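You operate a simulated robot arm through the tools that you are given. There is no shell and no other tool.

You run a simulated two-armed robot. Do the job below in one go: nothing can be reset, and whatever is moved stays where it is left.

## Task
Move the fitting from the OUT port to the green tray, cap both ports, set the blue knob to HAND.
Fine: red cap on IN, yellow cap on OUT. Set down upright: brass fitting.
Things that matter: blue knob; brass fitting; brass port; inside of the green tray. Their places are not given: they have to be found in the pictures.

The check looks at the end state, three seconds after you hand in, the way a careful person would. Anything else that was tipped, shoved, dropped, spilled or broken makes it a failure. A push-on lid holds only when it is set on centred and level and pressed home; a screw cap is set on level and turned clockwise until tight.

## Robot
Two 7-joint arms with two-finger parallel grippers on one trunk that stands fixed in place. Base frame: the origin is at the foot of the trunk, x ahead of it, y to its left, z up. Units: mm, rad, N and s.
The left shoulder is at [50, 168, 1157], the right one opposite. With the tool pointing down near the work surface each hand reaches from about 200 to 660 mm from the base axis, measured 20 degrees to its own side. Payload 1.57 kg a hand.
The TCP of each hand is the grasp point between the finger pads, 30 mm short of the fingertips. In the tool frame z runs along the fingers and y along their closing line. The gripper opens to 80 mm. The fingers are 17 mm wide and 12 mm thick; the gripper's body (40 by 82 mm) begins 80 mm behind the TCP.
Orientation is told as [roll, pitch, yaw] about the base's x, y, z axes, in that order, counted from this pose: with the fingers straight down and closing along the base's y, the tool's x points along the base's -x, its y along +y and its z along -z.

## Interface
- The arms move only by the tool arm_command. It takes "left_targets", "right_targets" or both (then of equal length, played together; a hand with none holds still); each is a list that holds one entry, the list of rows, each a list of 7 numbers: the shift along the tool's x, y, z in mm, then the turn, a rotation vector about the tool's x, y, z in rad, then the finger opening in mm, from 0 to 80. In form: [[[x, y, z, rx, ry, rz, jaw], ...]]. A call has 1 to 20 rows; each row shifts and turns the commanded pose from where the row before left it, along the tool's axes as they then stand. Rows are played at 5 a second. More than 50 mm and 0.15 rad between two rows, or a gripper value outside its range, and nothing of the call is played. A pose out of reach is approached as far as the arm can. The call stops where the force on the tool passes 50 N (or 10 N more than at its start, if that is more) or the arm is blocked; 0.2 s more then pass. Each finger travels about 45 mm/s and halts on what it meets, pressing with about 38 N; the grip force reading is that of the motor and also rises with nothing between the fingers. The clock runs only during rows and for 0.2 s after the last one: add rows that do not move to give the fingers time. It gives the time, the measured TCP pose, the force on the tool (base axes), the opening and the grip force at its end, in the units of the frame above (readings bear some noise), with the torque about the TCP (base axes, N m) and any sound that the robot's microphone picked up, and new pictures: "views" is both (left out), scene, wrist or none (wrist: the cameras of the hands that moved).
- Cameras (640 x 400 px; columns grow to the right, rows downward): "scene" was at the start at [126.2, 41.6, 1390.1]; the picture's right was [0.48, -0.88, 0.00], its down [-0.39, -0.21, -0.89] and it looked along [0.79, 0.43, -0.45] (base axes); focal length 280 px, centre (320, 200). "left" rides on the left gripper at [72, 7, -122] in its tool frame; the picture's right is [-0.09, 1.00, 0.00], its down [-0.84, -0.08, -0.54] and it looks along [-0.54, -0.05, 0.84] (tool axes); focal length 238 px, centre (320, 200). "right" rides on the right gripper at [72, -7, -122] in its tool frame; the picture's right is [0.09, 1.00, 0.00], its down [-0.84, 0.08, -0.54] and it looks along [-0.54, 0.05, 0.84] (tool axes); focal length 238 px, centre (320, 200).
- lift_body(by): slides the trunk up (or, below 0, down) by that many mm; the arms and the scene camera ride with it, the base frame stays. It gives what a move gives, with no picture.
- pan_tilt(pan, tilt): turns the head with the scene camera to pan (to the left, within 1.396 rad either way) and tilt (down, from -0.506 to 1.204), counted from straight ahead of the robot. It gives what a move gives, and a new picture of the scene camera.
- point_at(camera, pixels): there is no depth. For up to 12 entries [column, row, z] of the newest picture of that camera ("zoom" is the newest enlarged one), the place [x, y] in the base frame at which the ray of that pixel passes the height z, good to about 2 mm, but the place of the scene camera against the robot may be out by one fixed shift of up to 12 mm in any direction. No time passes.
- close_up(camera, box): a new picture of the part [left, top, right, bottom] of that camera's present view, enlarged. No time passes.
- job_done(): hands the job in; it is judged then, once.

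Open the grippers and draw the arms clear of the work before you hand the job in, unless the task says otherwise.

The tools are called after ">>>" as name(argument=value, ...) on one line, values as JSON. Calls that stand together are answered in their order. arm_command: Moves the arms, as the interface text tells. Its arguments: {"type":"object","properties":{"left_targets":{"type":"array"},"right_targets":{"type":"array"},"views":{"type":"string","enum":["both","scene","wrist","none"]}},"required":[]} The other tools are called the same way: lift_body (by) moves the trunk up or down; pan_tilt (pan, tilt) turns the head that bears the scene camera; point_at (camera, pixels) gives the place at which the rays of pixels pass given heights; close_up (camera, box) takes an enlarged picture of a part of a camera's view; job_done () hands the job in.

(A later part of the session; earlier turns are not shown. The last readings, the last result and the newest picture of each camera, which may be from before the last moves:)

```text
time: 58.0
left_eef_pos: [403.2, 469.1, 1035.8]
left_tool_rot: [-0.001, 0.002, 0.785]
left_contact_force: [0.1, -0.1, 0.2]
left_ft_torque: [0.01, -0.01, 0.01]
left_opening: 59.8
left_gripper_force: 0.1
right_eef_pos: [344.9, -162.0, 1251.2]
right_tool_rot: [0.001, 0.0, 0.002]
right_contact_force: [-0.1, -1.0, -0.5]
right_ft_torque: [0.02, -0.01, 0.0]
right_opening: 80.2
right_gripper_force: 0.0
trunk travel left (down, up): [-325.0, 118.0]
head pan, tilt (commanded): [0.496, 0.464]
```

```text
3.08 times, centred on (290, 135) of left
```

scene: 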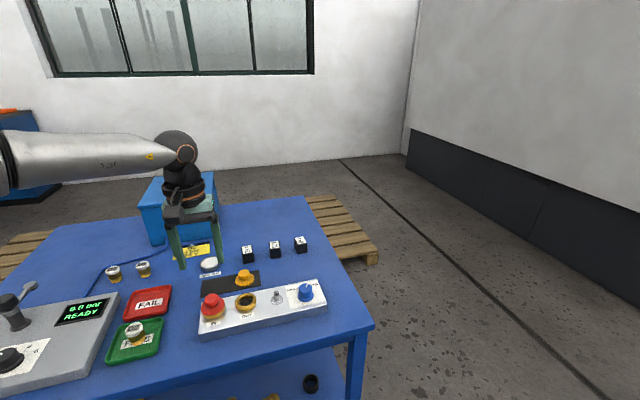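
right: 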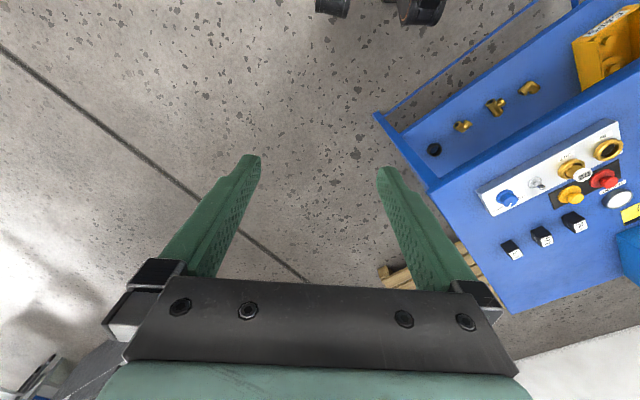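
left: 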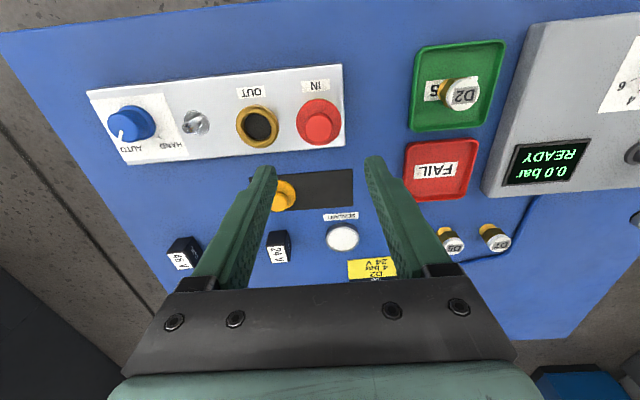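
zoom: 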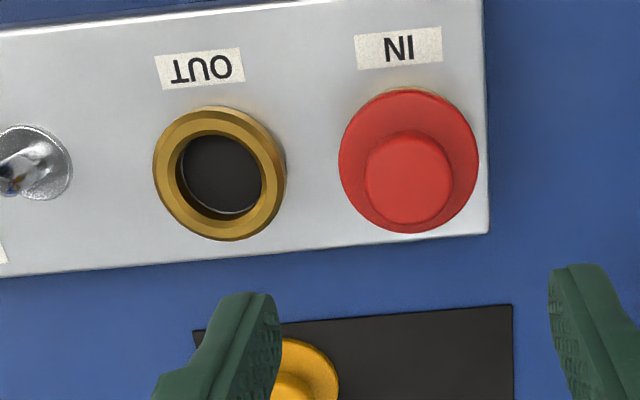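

The cap dropped lower onto the ring. To be sure it is level and centred I look again from the low angle: back off and tilt the hand forward.

>>> arm_command(left_targets=[[[29, 0, 0, 0, 0, 0, 60], [29, 0, 0, 0, 0, 0, 60], [0, 0, 0, 0, -0.1496, 0, 60], [0, 0, 0, 0, -0.1496, 0, 60], [0, 0, 0, 0, -0.1496, 0, 60], [0, 0, 0, 0, -0.1496, 0, 60], [0, 0, 0, 0, -0.1496, 0, 60], [0, 0, 0, 0, -0.1496, 0, 60], [30, 0, 18, 0, 0, 0, 60], [24, 0, 14, 0, 0, 0, 60], [0, 0, 0, 0, 0, 0, 60]]], views="wrist")

>>> close_up(camera="left", box=[270, 20, 380, 115])

```text
time: 60.4
left_eef_pos: [364.1, 423.7, 974.3]
left_tool_rot: [-0.002, -0.898, 0.784]
left_contact_force: [0.1, -0.4, -0.1]
left_ft_torque: [-0.03, -0.01, -0.02]
left_opening: 59.9
left_gripper_force: 0.0
left hand out of reach, approached as far as the arm can: row 8, 9
right_eef_pos: [345.5, -161.9, 1250.6]
right_tool_rot: [0.001, 0.001, 0.002]
right_contact_force: [1.0, 0.0, 1.0]
right_ft_torque: [0.01, 0.01, 0.02]
right_opening: 80.0
right_gripper_force: 0.1
trunk travel left (down, up): [-325.0, 118.0]
head pan, tilt (commanded): [0.496, 0.464]
```

left: 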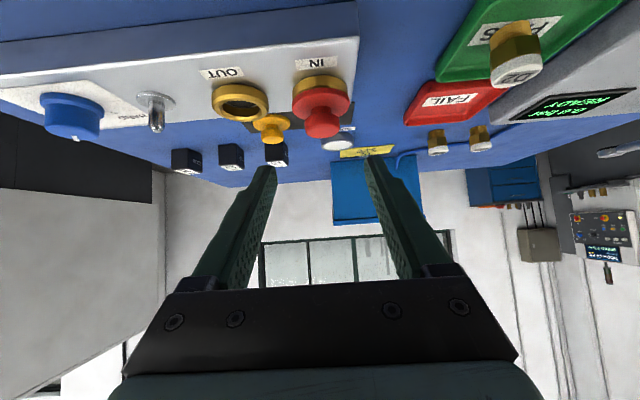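

```text
4.21 times, centred on (325, 68) of left
```

zoom: 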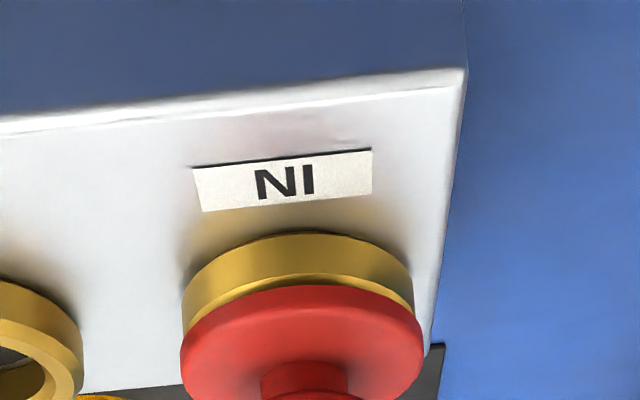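

>>> close_up(camera="left", box=[280, 65, 370, 145])

```text
5.00 times, centred on (325, 105) of left
```

zoom: 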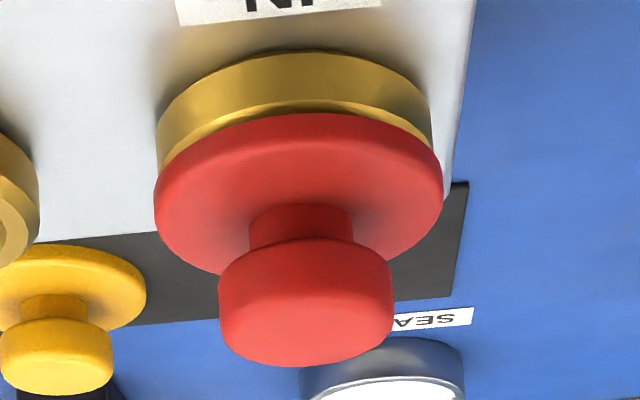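

From the low angle the red cap is level, centred and clearly lower on the ring than before. I bring the hand upright again and head for the yellow cap.

>>> arm_command(left_targets=[[[-24, 0, -14, 0, 0, 0, 60], [-30, 0, -18, 0, 0, 0, 60], [0, 0, 0, 0, 0.1496, 0, 60], [0, 0, 0, 0, 0.1496, 0, 60], [0, 0, 0, 0, 0.1496, 0, 60], [0, 0, 0, 0, 0.1496, 0, 60], [0, 0, 0, 0, 0.1496, 0, 60], [0, 0, 0, 0, 0.1496, 0, 60], [0, 0, 0, 0, 0, 0, 60]]], views="none")

```text
time: 62.4
left_eef_pos: [370.5, 430.0, 1038.1]
left_tool_rot: [-0.002, 0.002, 0.783]
left_contact_force: [0.0, 0.2, 0.0]
left_ft_torque: [0.02, -0.04, 0.01]
left_opening: 59.8
left_gripper_force: 0.0
right_eef_pos: [344.1, -160.3, 1250.4]
right_tool_rot: [0.002, 0.0, 0.003]
right_contact_force: [0.0, 0.1, -0.7]
right_ft_torque: [0.0, 0.02, 0.04]
right_opening: 80.2
right_gripper_force: 0.1
trunk travel left (down, up): [-325.0, 118.0]
head pan, tilt (commanded): [0.496, 0.464]
```

Upright at (370,430,1038). I move above the yellow cap (528, 492) at z≈1000.

>>> arm_command(left_targets=[[[-38.8, -16.9, 9.5, 0, 0, 0, 60], [-38.8, -16.9, 9.5, 0, 0, 0, 60], [-38.8, -16.9, 9.5, 0, 0, 0, 60], [-38.8, -16.8, 9.5, 0, 0, 0, 62], [0, 0, 0, 0, 0, 0, 62], [0, 0, 0, 0, 0, 0, 62]]], views="both")

>>> close_up(camera="left", box=[240, 70, 400, 180])

>>> close_up(camera="scene", box=[195, 240, 275, 325])

```text
time: 63.8
left_eef_pos: [527.7, 491.3, 998.0]
left_tool_rot: [0.001, 0.0, 0.782]
left_contact_force: [0.1, -0.3, 0.6]
left_ft_torque: [-0.04, 0.02, 0.0]
left_opening: 62.1
left_gripper_force: 0.3
right_eef_pos: [344.5, -159.7, 1249.9]
right_tool_rot: [0.002, -0.001, 0.001]
right_contact_force: [0.4, 0.9, 0.6]
right_ft_torque: [0.02, 0.01, 0.01]
right_opening: 80.0
right_gripper_force: 0.1
trunk travel left (down, up): [-325.0, 118.0]
head pan, tilt (commanded): [0.496, 0.464]
```

scene: 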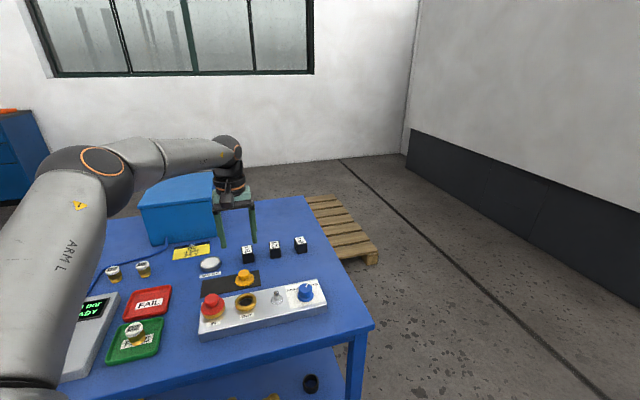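
left: 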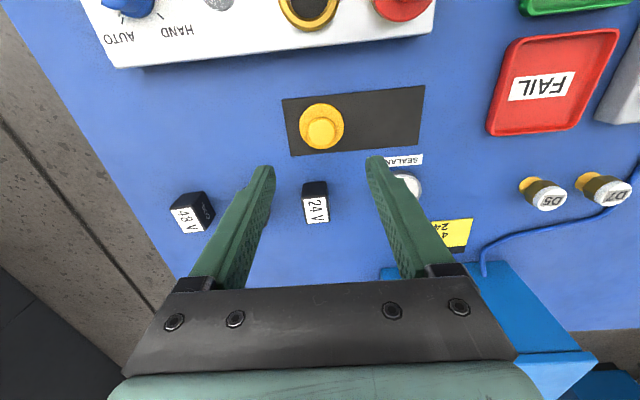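

```text
3.64 times, centred on (320, 125) of left
```

zoom: 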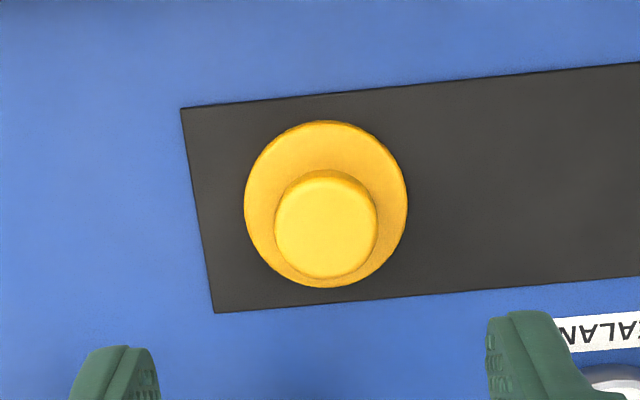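

```text
4.71 times, centred on (235, 282) of scene
```

zoom: 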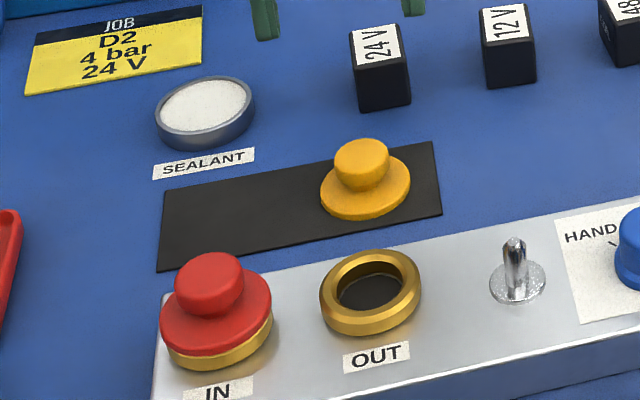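

The yellow cap's flange centre is at (321.6,126) in the wrist view: about 2.4 mm to +y of the hand's axis and ~1 mm beyond. I correct and descend to TCP z≈910.

>>> arm_command(left_targets=[[[-1.2, 2.4, 8, 0, 0, 0, 62], [0, 0, 27, 0, 0, 0, 62], [0, 0, 27, 0, 0, 0, 62], [0, 0, 26, 0, 0, 0, 62], [0, 0, 0, 0, 0, 0, 62], [0, 0, 0, 0, 0, 0, 62]]], views="wrist")

>>> close_up(camera="left", box=[230, 90, 410, 210])

>>> close_up(camera="scene", box=[215, 245, 275, 300])

```text
time: 65.2
left_eef_pos: [527.8, 492.9, 911.9]
left_tool_rot: [0.001, -0.003, 0.782]
left_contact_force: [-0.2, -0.5, 1.0]
left_ft_torque: [0.0, -0.03, 0.0]
left_opening: 62.1
left_gripper_force: 0.0
right_eef_pos: [345.4, -160.9, 1250.4]
right_tool_rot: [0.002, 0.0, 0.001]
right_contact_force: [0.1, 0.0, -0.4]
right_ft_torque: [0.02, 0.02, -0.01]
right_opening: 79.8
right_gripper_force: 0.0
trunk travel left (down, up): [-325.0, 118.0]
head pan, tilt (commanded): [0.496, 0.464]
```

left: 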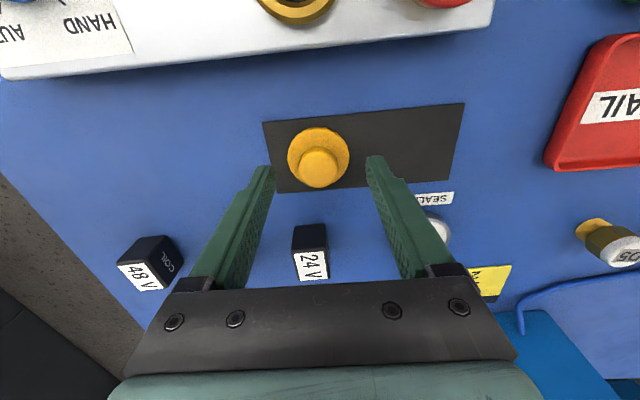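

```text
3.33 times, centred on (320, 150) of left
```

zoom: 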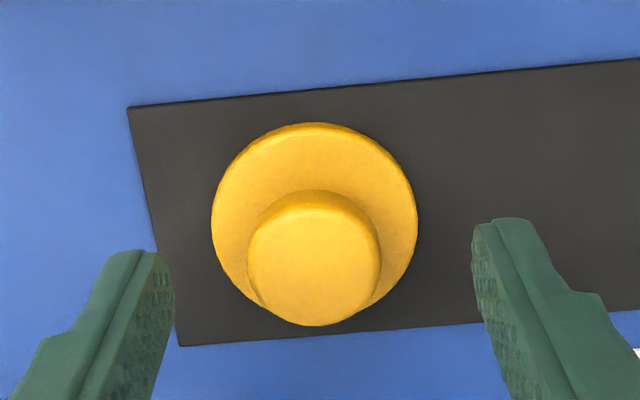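

```text
7.27 times, centred on (245, 272) of scene
```

zoom: 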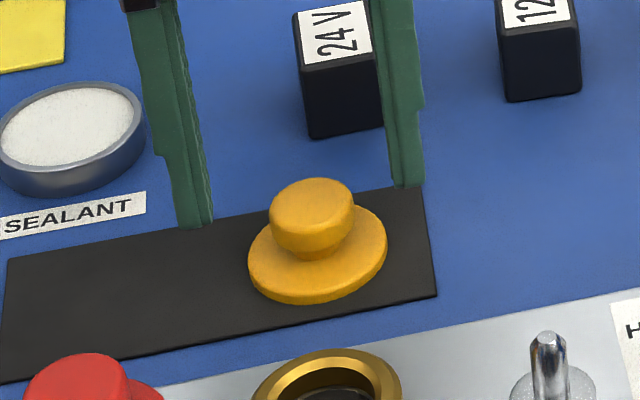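

The yellow cap looks just as the red one did at this height (flange x 211–417, top y=123). I trim −0.9 mm in y and lower to TCP z≈891.5 like before, then check.

>>> arm_command(left_targets=[[[0, -0.9, 4, 0, 0, 0, 62], [0, 0, 6, 0, 0, 0, 62], [0, 0, 6, 0, 0, 0, 62], [0, 0, 4, 0, 0, 0, 62], [0, 0, 0, 0, 0, 0, 62]]], views="none")

>>> close_up(camera="left", box=[230, 90, 410, 210])

>>> close_up(camera="scene", box=[215, 245, 275, 300])

```text
time: 66.4
left_eef_pos: [518.7, 489.4, 896.7]
left_tool_rot: [-0.002, -0.002, 0.783]
left_contact_force: [-0.5, -0.5, 0.6]
left_ft_torque: [0.02, 0.02, 0.02]
left_opening: 62.1
left_gripper_force: 0.0
left hand out of reach, approached as far as the arm can: row 1, 3
right_eef_pos: [345.0, -161.3, 1250.2]
right_tool_rot: [0.001, 0.0, 0.002]
right_contact_force: [0.0, 0.6, 0.4]
right_ft_torque: [0.0, 0.01, -0.02]
right_opening: 80.2
right_gripper_force: 0.0
trunk travel left (down, up): [-325.0, 118.0]
head pan, tilt (commanded): [0.496, 0.464]
```

```text
3.33 times, centred on (320, 150) of left
```

zoom: 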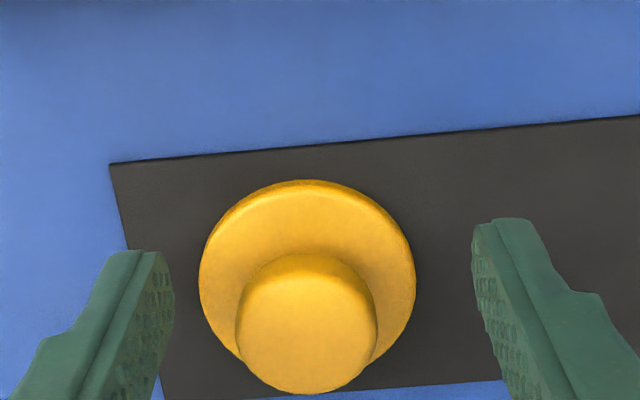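

```text
7.27 times, centred on (245, 272) of scene
```

zoom: 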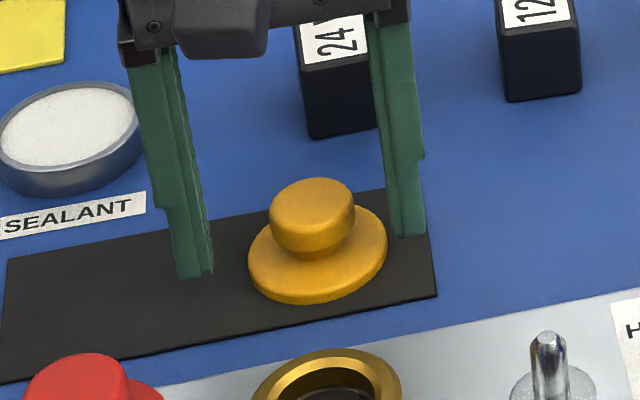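

The hand ran out of reach at this height (it stopped at (518.7,489.4)). I raise it 100 mm, then lower the trunk 88 mm so the shoulder is level with the wrist and reach is longest.

>>> arm_command(left_targets=[[[0, 0, -30, 0, 0, 0, 62], [0, 0, -35, 0, 0, 0, 62], [0, 0, -35, 0, 0, 0, 62], [0, 0, 0, 0, 0, 0, 62]]], views="none")

>>> lift_body(by=-88)

>>> close_up(camera="left", box=[230, 90, 410, 210])

>>> close_up(camera="scene", box=[0, 0, 640, 400])

```text
time: 67.4
left_eef_pos: [521.1, 490.8, 995.0]
left_tool_rot: [0.0, -0.001, 0.785]
left_contact_force: [0.3, 0.2, -0.2]
left_ft_torque: [0.02, 0.02, 0.01]
left_opening: 62.1
left_gripper_force: 0.1
right_eef_pos: [346.1, -161.5, 1249.7]
right_tool_rot: [0.001, 0.0, 0.003]
right_contact_force: [-0.6, 0.3, -0.1]
right_ft_torque: [-0.01, -0.04, -0.02]
right_opening: 80.3
right_gripper_force: 0.0
trunk travel left (down, up): [-325.0, 118.0]
head pan, tilt (commanded): [0.496, 0.464]
```

```text
time: 68.6
left_eef_pos: [521.0, 489.1, 905.8]
left_tool_rot: [0.0, 0.0, 0.785]
left_contact_force: [0.3, 0.1, 0.6]
left_ft_torque: [0.0, -0.02, -0.01]
left_opening: 61.9
left_gripper_force: 0.2
right_eef_pos: [345.1, -162.6, 1163.3]
right_tool_rot: [0.0, 0.001, 0.002]
right_contact_force: [0.7, 0.7, -0.1]
right_ft_torque: [-0.03, 0.0, -0.01]
right_opening: 80.0
right_gripper_force: 0.0
trunk travel left (down, up): [-237.0, 206.0]
head pan, tilt (commanded): [0.496, 0.464]
```

```text
3.33 times, centred on (320, 150) of left
```

zoom: 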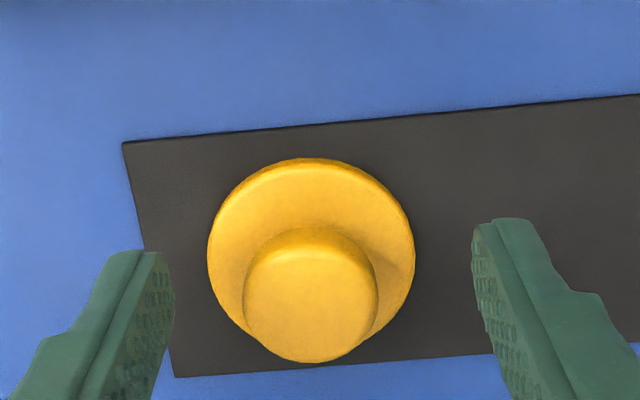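

```text
1.00 times, centred on (320, 200) of scene (not enlarged: the box is as wide or as high as the picture)
```

zoom: 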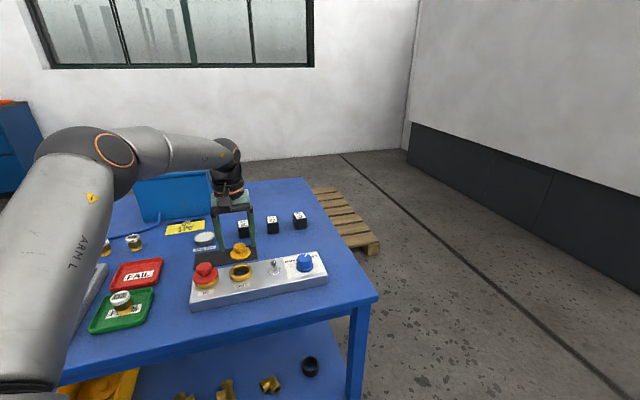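

The trunk is down 88 mm and the hand is at (521,489,906). The flange is centred at x=310 in the enlarged wrist view, so I shift +6.5 mm outward and −1.8 mm in y, and check.

>>> arm_command(left_targets=[[[-6.5, -1.8, 0, 0, 0, 0, 62], [0, 0, 4, 0, 0, 0, 62], [0, 0, 4, 0, 0, 0, 62], [0, 0, 0, 0, 0, 0, 62]]], views="none")

>>> close_up(camera="left", box=[230, 90, 410, 210])

>>> close_up(camera="scene", box=[205, 220, 275, 280])

```text
time: 69.6
left_eef_pos: [527.2, 494.5, 897.9]
left_tool_rot: [-0.001, 0.0, 0.785]
left_contact_force: [-0.6, -0.1, -0.7]
left_ft_torque: [0.0, -0.03, -0.01]
left_opening: 61.8
left_gripper_force: 0.0
right_eef_pos: [343.9, -161.2, 1163.3]
right_tool_rot: [0.002, 0.0, 0.002]
right_contact_force: [-0.9, -0.4, -0.4]
right_ft_torque: [-0.01, -0.02, 0.0]
right_opening: 80.1
right_gripper_force: 0.1
trunk travel left (down, up): [-237.0, 206.0]
head pan, tilt (commanded): [0.496, 0.464]
```

```text
3.33 times, centred on (320, 150) of left
```

zoom: 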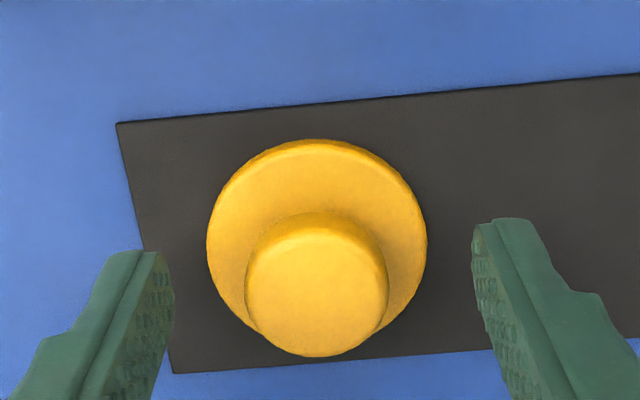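

```text
6.67 times, centred on (240, 250) of scene
```

zoom: 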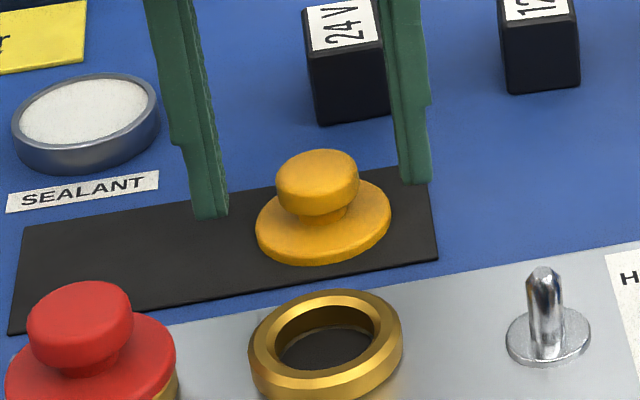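

Aligned (flange x 206–427, much as the red one). I lower 7 mm more and close on the yellow handle.

>>> arm_command(left_targets=[[[0, 0, 4, 0, 0, 0, 62], [0, 0, 3, 0, 0, 0, 62], [0, 0, 0, 0, 0, 0, 45], [0, 0, 0, 0, 0, 0, 20], [0, 0, 0, 0, 0, 0, 10], [0, 0, 0, 0, 0, 0, 10], [0, 0, 0, 0, 0, 0, 10]]], views="none")

>>> close_up(camera="left", box=[230, 90, 410, 210])

>>> close_up(camera="scene", box=[205, 220, 275, 280])

```text
time: 71.2
left_eef_pos: [526.9, 493.9, 890.8]
left_tool_rot: [0.001, 0.0, 0.786]
left_contact_force: [0.3, -1.0, 0.1]
left_ft_torque: [-0.02, -0.02, 0.0]
left_opening: 25.1
left_gripper_force: 36.5
right_eef_pos: [346.4, -159.8, 1161.9]
right_tool_rot: [0.002, -0.001, 0.001]
right_contact_force: [-0.5, 0.1, 0.4]
right_ft_torque: [0.02, -0.03, 0.01]
right_opening: 79.7
right_gripper_force: 0.1
trunk travel left (down, up): [-237.0, 206.0]
head pan, tilt (commanded): [0.496, 0.464]
```

```text
3.33 times, centred on (320, 150) of left
```

zoom: 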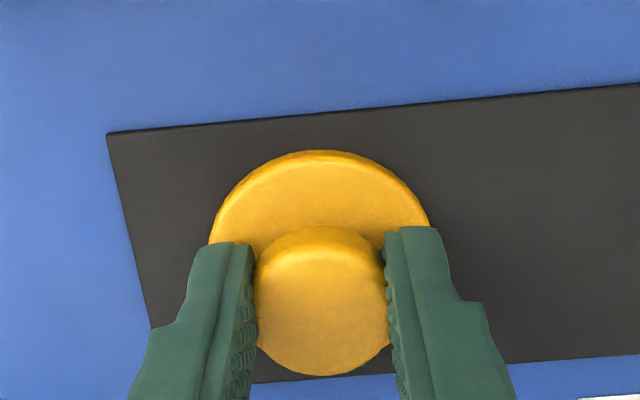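

```text
6.67 times, centred on (240, 250) of scene
```

zoom: 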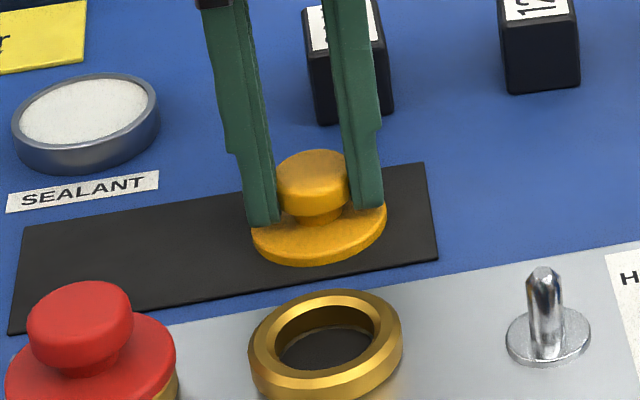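

Gripped at 25.1 mm, 36.5 N. I lift it 30 mm gently, then raise and move above the OUT port.

>>> arm_command(left_targets=[[[0, 0, -2, 0, 0, 0, 10], [0, 0, -8, 0, 0, 0, 10], [0, 0, -20, 0, 0, 0, 10], [0, 0, -40, 0, 0, 0, 10], [0, 0, -40, 0, 0, 0, 10], [0, 0, -39, 0, 0, 0, 10], [25, -0.7, 0, 0, 0, 0, 10], [40, -1.1, 0, 0, 0, 0, 10], [33.3, -0.9, 0, 0, 0, 0, 10], [10, -0.3, 0, 0, 0, 0, 10], [0, 0, 0, 0, 0, 0, 10], [0, 0, 0, 0, 0, 0, 10]]], views="both")

>>> close_up(camera="left", box=[260, 80, 380, 180])

>>> close_up(camera="scene", box=[180, 190, 280, 290])

```text
time: 73.8
left_eef_pos: [452.6, 414.7, 1039.8]
left_tool_rot: [-0.001, 0.001, 0.785]
left_contact_force: [0.2, 0.0, 0.2]
left_ft_torque: [-0.01, 0.02, 0.0]
left_opening: 24.5
left_gripper_force: 36.1
right_eef_pos: [344.8, -162.9, 1161.8]
right_tool_rot: [0.002, 0.0, 0.003]
right_contact_force: [0.4, 0.8, 1.2]
right_ft_torque: [0.01, 0.0, 0.04]
right_opening: 80.2
right_gripper_force: 0.2
trunk travel left (down, up): [-237.0, 206.0]
head pan, tilt (commanded): [0.496, 0.464]
```

scene: 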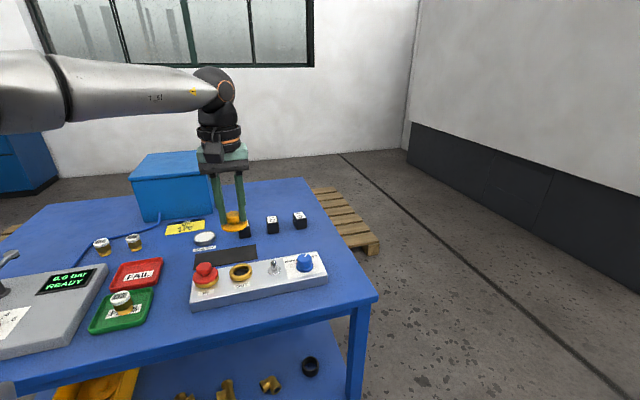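
left: 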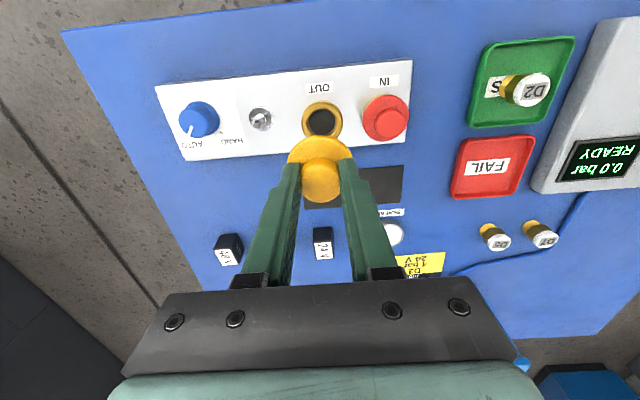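

```text
4.00 times, centred on (320, 130) of left
```

zoom: 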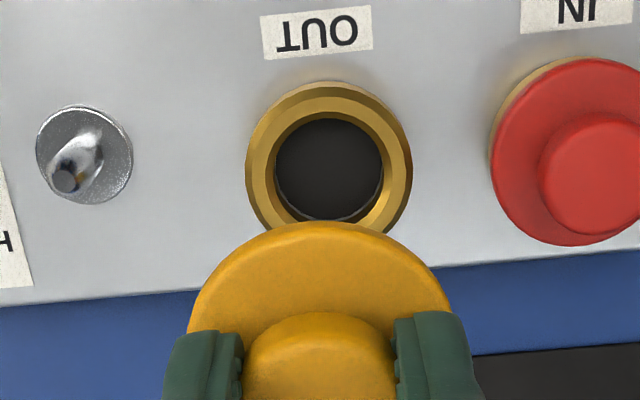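

```text
4.00 times, centred on (230, 240) of scene
```

zoom: 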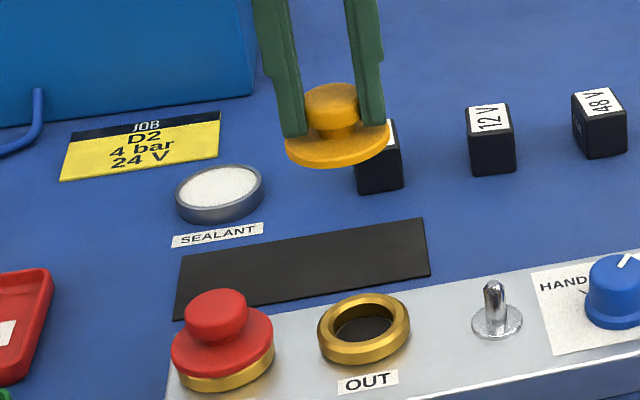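

OUT ring centre is ~3 mm to +y of the hand's axis (ring x 245–413 vs cap x 188–451 in the 4x view); in depth they match within ~0.6 mm. I shift +2.8 mm in y, and descend to ~8 mm above the ring.

>>> arm_command(left_targets=[[[-0.5, 2.8, 10, 0, 0, 0, 10], [0, 0, 30, 0, 0, 0, 10], [0, 0, 30, 0, 0, 0, 10], [0, 0, 30, 0, 0, 0, 10], [0, 0, 2, 0, 0, 0, 10], [0, 0, 0, 0, 0, 0, 10], [0, 0, 0, 0, 0, 0, 10]]], views="none")

>>> close_up(camera="left", box=[280, 100, 360, 170])

>>> close_up(camera="scene", box=[215, 240, 265, 290])

```text
time: 75.4
left_eef_pos: [450.9, 419.2, 938.5]
left_tool_rot: [-0.001, -0.001, 0.784]
left_contact_force: [0.7, 1.0, -0.1]
left_ft_torque: [-0.01, 0.02, 0.01]
left_opening: 24.4
left_gripper_force: 36.4
right_eef_pos: [344.9, -161.5, 1162.2]
right_tool_rot: [0.004, 0.001, 0.002]
right_contact_force: [-0.1, 1.0, 0.5]
right_ft_torque: [0.02, -0.01, 0.03]
right_opening: 80.0
right_gripper_force: 0.0
trunk travel left (down, up): [-237.0, 206.0]
head pan, tilt (commanded): [0.496, 0.464]
```

```text
5.71 times, centred on (320, 135) of left
```

zoom: 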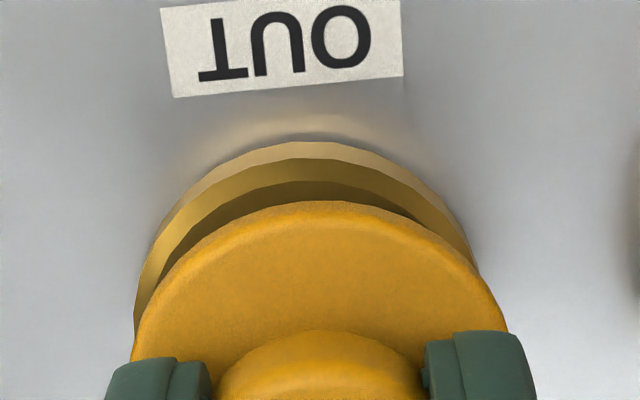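

```text
8.00 times, centred on (240, 265) of scene
```

zoom: 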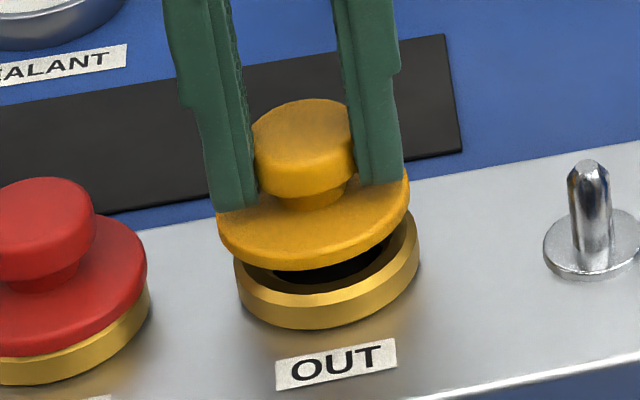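

The cap is ~1.4–2.3 mm too far toward IN (ring apex x≈303 vs cap centre 320 in the wrist view). I shift −1.7 mm in y and compare again.

>>> arm_command(left_targets=[[[0, -1.7, 0, 0, 0, 0, 10], [0, 0, 2, 0, 0, 0, 10], [0, 0, 0, 0, 0, 0, 10], [0, 0, 0, 0, 0, 0, 10]]], views="none")

>>> close_up(camera="left", box=[280, 100, 360, 170])

>>> close_up(camera="scene", box=[215, 240, 265, 290])

```text
time: 76.4
left_eef_pos: [453.1, 416.0, 936.6]
left_tool_rot: [0.001, 0.001, 0.787]
left_contact_force: [-0.9, 0.3, 0.3]
left_ft_torque: [-0.02, 0.02, 0.01]
left_opening: 24.4
left_gripper_force: 36.4
right_eef_pos: [345.4, -161.6, 1162.5]
right_tool_rot: [0.002, 0.0, 0.001]
right_contact_force: [0.0, 0.4, 0.4]
right_ft_torque: [0.0, -0.03, -0.01]
right_opening: 80.2
right_gripper_force: 0.0
trunk travel left (down, up): [-237.0, 206.0]
head pan, tilt (commanded): [0.496, 0.464]
```

```text
5.71 times, centred on (320, 135) of left
```

zoom: 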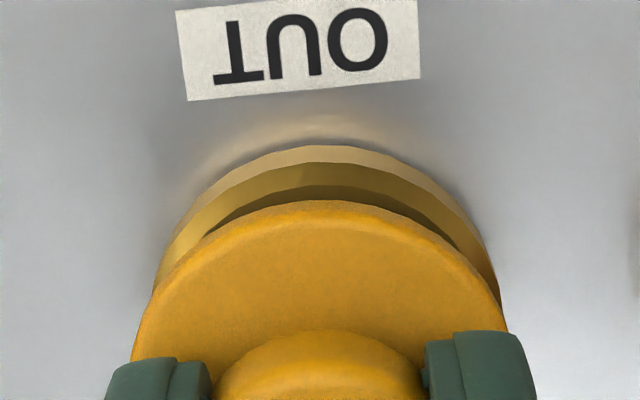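

```text
8.00 times, centred on (240, 265) of scene
```

zoom: 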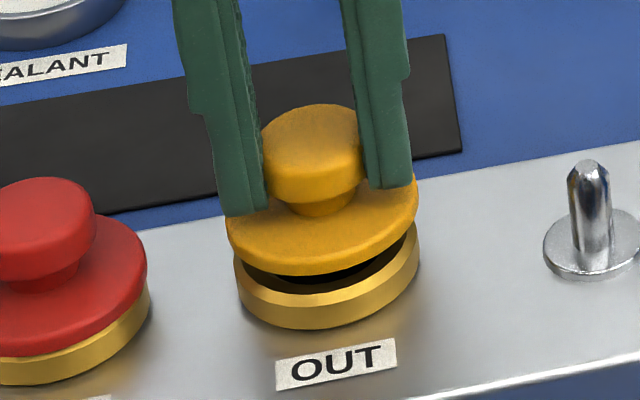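

Now only ~0.5 mm off the other way in both views. I trim +0.4 mm and lower to contact in small steps.

>>> arm_command(left_targets=[[[0, 0.4, 1, 0, 0, 0, 10], [0, 0, 1, 0, 0, 0, 10], [0, 0, 1, 0, 0, 0, 10], [0, 0, 0, 0, 0, 0, 10]]], views="none")

>>> close_up(camera="left", box=[280, 100, 360, 170])

>>> close_up(camera="scene", box=[215, 240, 265, 290])

```text
time: 77.4
left_eef_pos: [451.1, 416.5, 934.0]
left_tool_rot: [-0.001, 0.0, 0.784]
left_contact_force: [0.2, 0.1, -0.3]
left_ft_torque: [0.02, -0.03, 0.02]
left_opening: 24.5
left_gripper_force: 36.3
right_eef_pos: [345.5, -162.0, 1163.3]
right_tool_rot: [0.001, 0.0, 0.0]
right_contact_force: [0.4, -1.4, 0.2]
right_ft_torque: [0.01, -0.05, 0.03]
right_opening: 80.1
right_gripper_force: 0.1
trunk travel left (down, up): [-237.0, 206.0]
head pan, tilt (commanded): [0.496, 0.464]
```

```text
5.71 times, centred on (320, 135) of left
```

zoom: 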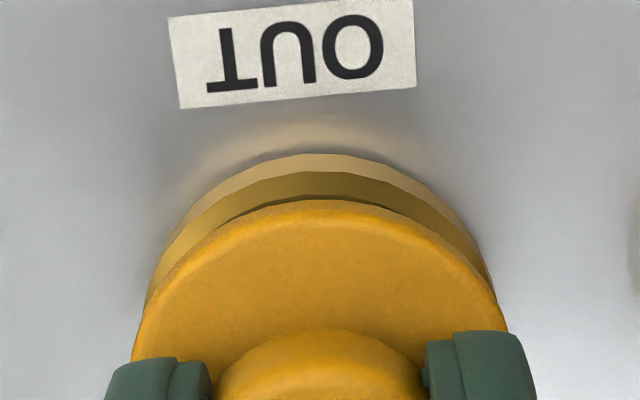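

```text
8.00 times, centred on (240, 265) of scene
```

zoom: 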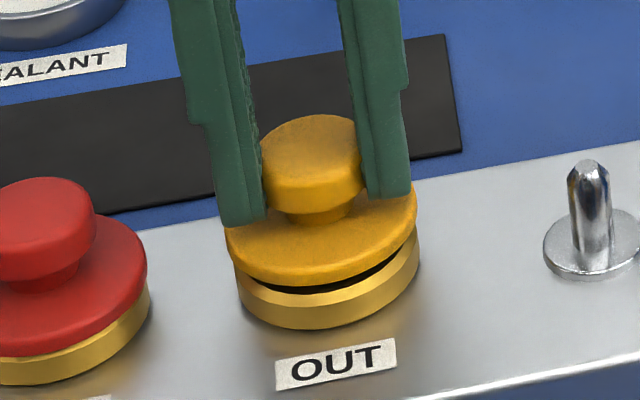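

Ring and cap are now concentric in both views. I lower in 1 mm steps to contact.

>>> arm_command(left_targets=[[[0, 0, 1, 0, 0, 0, 10], [0, 0, 1, 0, 0, 0, 10], [0, 0, 0, 0, 0, 0, 10]]], views="none")

>>> arm_command(left_targets=[[[0, 0, 1, 0, 0, 0, 10], [0, 0, 0, 0, 0, 0, 10]]], views="none")

>>> close_up(camera="scene", box=[215, 240, 265, 290])

```text
time: 78.2
left_eef_pos: [450.3, 415.9, 930.3]
left_tool_rot: [-0.001, -0.001, 0.788]
left_contact_force: [-0.1, 0.4, -0.6]
left_ft_torque: [0.02, 0.01, 0.04]
left_opening: 24.3
left_gripper_force: 36.2
right_eef_pos: [345.7, -161.8, 1163.5]
right_tool_rot: [0.002, -0.001, 0.002]
right_contact_force: [-0.1, 0.4, -0.1]
right_ft_torque: [0.02, -0.01, -0.02]
right_opening: 80.0
right_gripper_force: 0.1
trunk travel left (down, up): [-237.0, 206.0]
head pan, tilt (commanded): [0.496, 0.464]
```

```text
time: 78.8
left_eef_pos: [450.9, 416.2, 930.7]
left_tool_rot: [0.0, 0.0, 0.785]
left_contact_force: [0.3, 0.1, 1.8]
left_ft_torque: [0.01, -0.02, 0.0]
left_opening: 24.5
left_gripper_force: 36.2
right_eef_pos: [345.1, -160.8, 1161.2]
right_tool_rot: [0.001, -0.001, 0.002]
right_contact_force: [-0.5, -0.3, 0.2]
right_ft_torque: [0.01, -0.01, 0.02]
right_opening: 79.9
right_gripper_force: 0.0
trunk travel left (down, up): [-237.0, 206.0]
head pan, tilt (commanded): [0.496, 0.464]
```

```text
8.00 times, centred on (240, 265) of scene
```

zoom: 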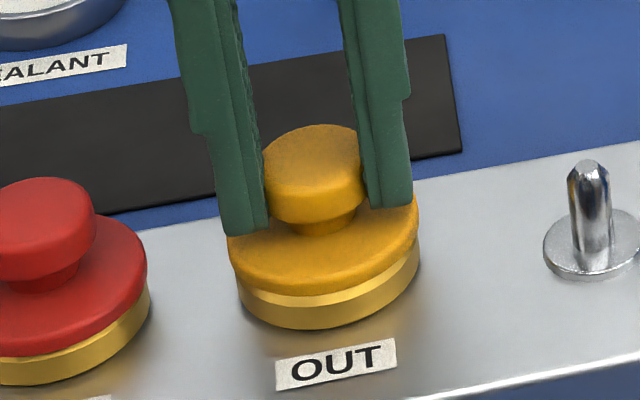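

First touch at TCP z≈930.5. I add a slight press, then open the fingers gently and rise above the handle, closing the fingers for the central press.

>>> arm_command(left_targets=[[[0, 0, 0.6, 0, 0, 0, 10], [0, 0, 0, 0, 0, 0, 20], [0, 0, 0, 0, 0, 0, 30], [0, 0, 0, 0, 0, 0, 44], [0, 0, 0, 0, 0, 0, 44]]], views="none")

>>> close_up(camera="left", box=[270, 100, 370, 190])

>>> close_up(camera="scene", box=[215, 240, 265, 290])

```text
time: 80.0
left_eef_pos: [452.0, 417.0, 928.9]
left_tool_rot: [0.001, 0.0, 0.786]
left_contact_force: [-0.7, -0.1, -0.4]
left_ft_torque: [0.03, 0.04, 0.01]
left_opening: 44.0
left_gripper_force: 0.0
right_eef_pos: [344.7, -162.0, 1163.4]
right_tool_rot: [0.002, -0.001, 0.0]
right_contact_force: [0.2, -0.1, -0.4]
right_ft_torque: [0.03, -0.02, 0.0]
right_opening: 80.1
right_gripper_force: 0.0
trunk travel left (down, up): [-237.0, 206.0]
head pan, tilt (commanded): [0.496, 0.464]
```

```text
4.44 times, centred on (320, 145) of left
```

zoom: 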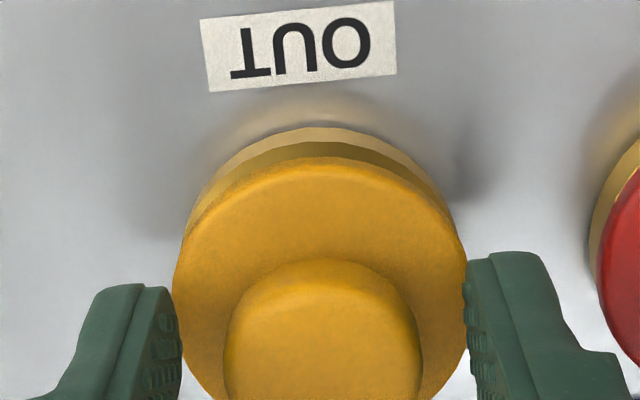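

```text
8.00 times, centred on (240, 265) of scene
```

zoom: 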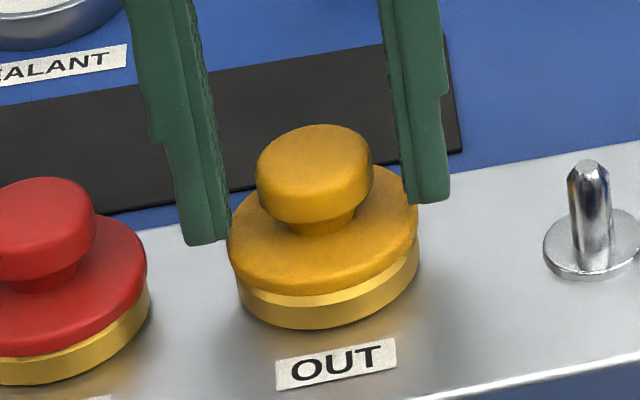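

The yellow cap rests centred on the OUT ring. I rise 33 mm and close the fingers above the handle.

>>> arm_command(left_targets=[[[0, 0, -11, 0, 0, 0, 44], [0, 0, -22, 0, 0, 0, 44], [0, 0, 0, 0, 0, 0, 20], [0, 0, 0, 0, 0, 0, 0], [0, 0, 0, 0, 0, 0, 0], [0, 0, 10, 0, 0, 0, 0], [0, 0, 0, 0, 0, 0, 0]]], views="none")

>>> close_up(camera="left", box=[270, 100, 370, 190])

>>> close_up(camera="scene", box=[215, 240, 265, 290])

```text
time: 81.6
left_eef_pos: [451.2, 415.9, 953.0]
left_tool_rot: [-0.001, -0.001, 0.786]
left_contact_force: [-0.5, -0.4, -0.2]
left_ft_torque: [-0.01, -0.01, 0.01]
left_opening: 0.0
left_gripper_force: 21.6
right_eef_pos: [345.2, -161.0, 1162.7]
right_tool_rot: [0.001, 0.001, 0.001]
right_contact_force: [0.2, 0.2, -0.1]
right_ft_torque: [-0.02, -0.04, -0.02]
right_opening: 79.9
right_gripper_force: 0.0
trunk travel left (down, up): [-237.0, 206.0]
head pan, tilt (commanded): [0.496, 0.464]
```

```text
4.44 times, centred on (320, 145) of left
```

zoom: 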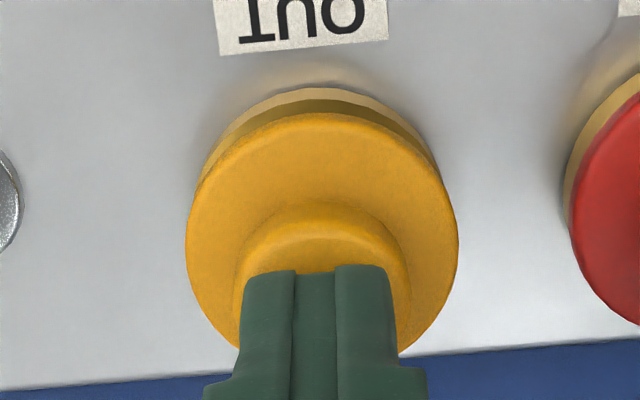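

```text
8.00 times, centred on (240, 265) of scene
```

zoom: 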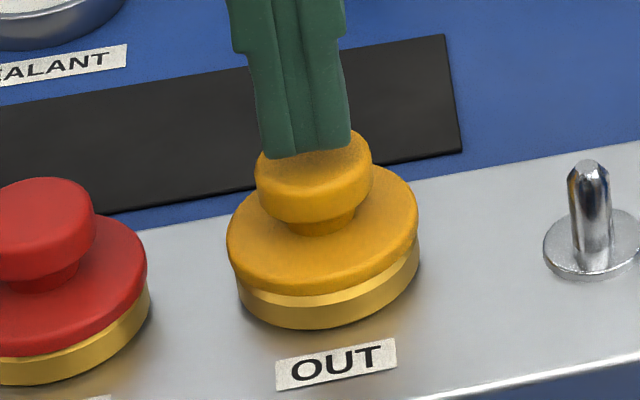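

The closed tips are centred over the handle. I lower to contact and press in small steps as before.

>>> arm_command(left_targets=[[[0, 0, 4, 0, 0, 0, 0], [0, 0, 3, 0, 0, 0, 0], [0, 0, 1, 0, 0, 0, 0], [0, 0, 1, 0, 0, 0, 0], [0, 0, 0, 0, 0, 0, 0]]], views="none")

>>> arm_command(left_targets=[[[0, 0, 0.5, 0, 0, 0, 0], [0, 0, 0.5, 0, 0, 0, 0], [0, 0, 0, 0, 0, 0, 0]]], views="none")

>>> close_up(camera="scene", box=[215, 240, 265, 290])

```text
time: 82.8
left_eef_pos: [451.3, 416.7, 945.2]
left_tool_rot: [-0.001, -0.006, 0.784]
left_contact_force: [1.5, 5.4, 15.7]
left_ft_torque: [0.15, -0.04, 0.0]
left_opening: 0.0
left_gripper_force: 21.2
right_eef_pos: [344.2, -160.8, 1162.6]
right_tool_rot: [0.003, -0.002, 0.002]
right_contact_force: [-0.6, -0.8, 0.7]
right_ft_torque: [0.0, 0.01, 0.0]
right_opening: 80.0
right_gripper_force: 0.1
trunk travel left (down, up): [-237.0, 206.0]
head pan, tilt (commanded): [0.496, 0.464]
```

```text
time: 83.6
left_eef_pos: [450.6, 415.0, 946.9]
left_tool_rot: [-0.002, -0.003, 0.785]
left_contact_force: [-3.6, 1.7, 28.5]
left_ft_torque: [0.1, 0.13, 0.03]
left_opening: 0.1
left_gripper_force: 21.5
right_eef_pos: [342.5, -162.2, 1163.0]
right_tool_rot: [0.006, -0.004, 0.003]
right_contact_force: [-0.1, 0.6, 1.6]
right_ft_torque: [0.0, 0.03, -0.03]
right_opening: 80.0
right_gripper_force: 0.1
trunk travel left (down, up): [-237.0, 206.0]
head pan, tilt (commanded): [0.496, 0.464]
heard: snap
```

```text
8.00 times, centred on (240, 265) of scene
```

zoom: 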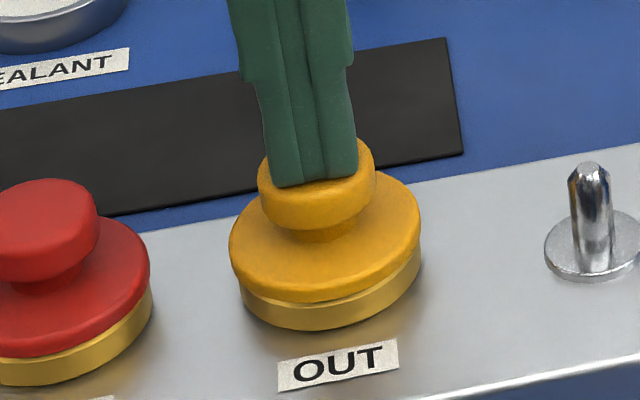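

"Snap" again at 28 N: the yellow cap is home. I raise the hand clear and inspect both caps.

>>> arm_command(left_targets=[[[0, 0, -2, 0, 0, 0, 0], [0, 0, -5, 0, 0, 0, 0], [0, 0, -30, 0, 0, 0, 10], [0, 0, -40, 0, 0, 0, 40], [0, 0, 0, 0, 0, 0, 60], [0, 0, 0, 0, 0, 0, 60]]], views="both")

>>> close_up(camera="scene", box=[185, 240, 265, 300])

>>> close_up(camera="left", box=[250, 70, 430, 170])

>>> close_up(camera="left", box=[120, 80, 240, 190])

```text
time: 85.0
left_eef_pos: [452.3, 416.3, 1019.8]
left_tool_rot: [-0.001, 0.001, 0.785]
left_contact_force: [-0.3, 0.0, -0.7]
left_ft_torque: [0.0, -0.03, 0.0]
left_opening: 59.8
left_gripper_force: 0.0
right_eef_pos: [344.2, -161.0, 1162.1]
right_tool_rot: [0.002, 0.0, 0.002]
right_contact_force: [0.5, -0.1, -0.3]
right_ft_torque: [-0.05, 0.0, -0.01]
right_opening: 80.1
right_gripper_force: 0.0
trunk travel left (down, up): [-237.0, 206.0]
head pan, tilt (commanded): [0.496, 0.464]
```

scene: 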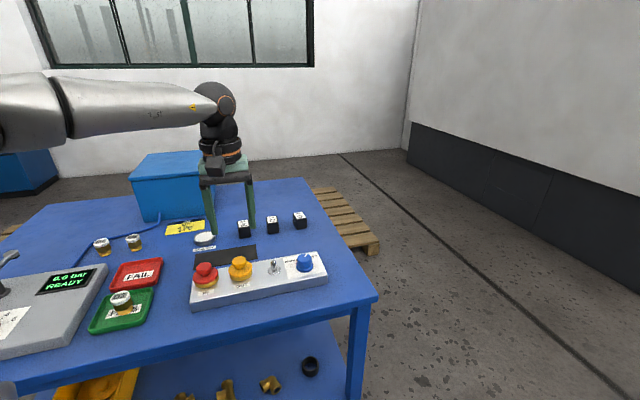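
left: 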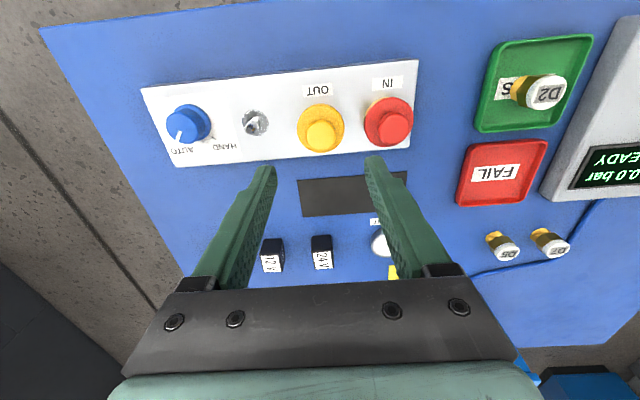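

```text
6.67 times, centred on (225, 270) of scene
```

zoom: 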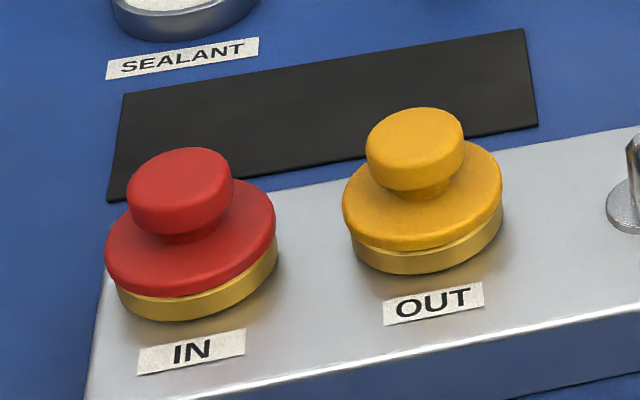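

```text
3.56 times, centred on (340, 120) of left
```

zoom: 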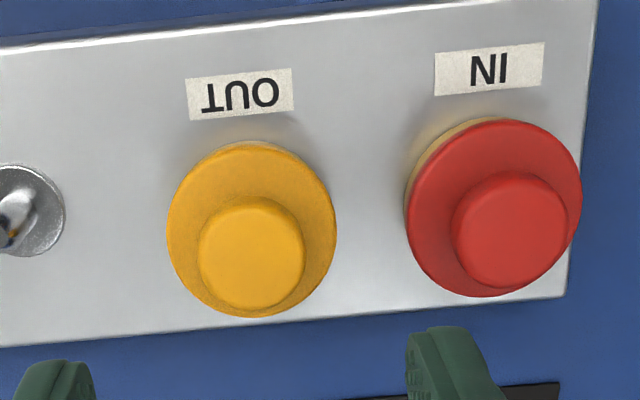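

```text
3.64 times, centred on (180, 135) of left
```

zoom: 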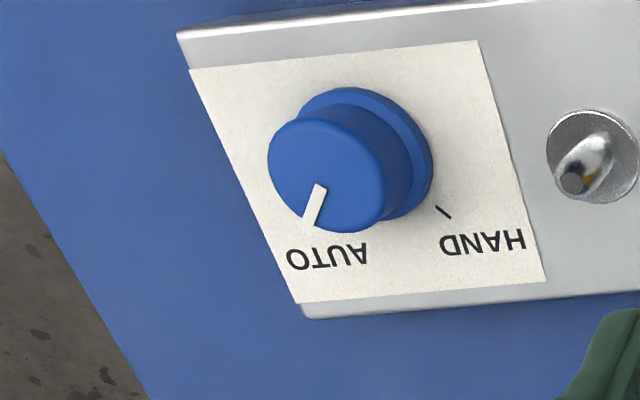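

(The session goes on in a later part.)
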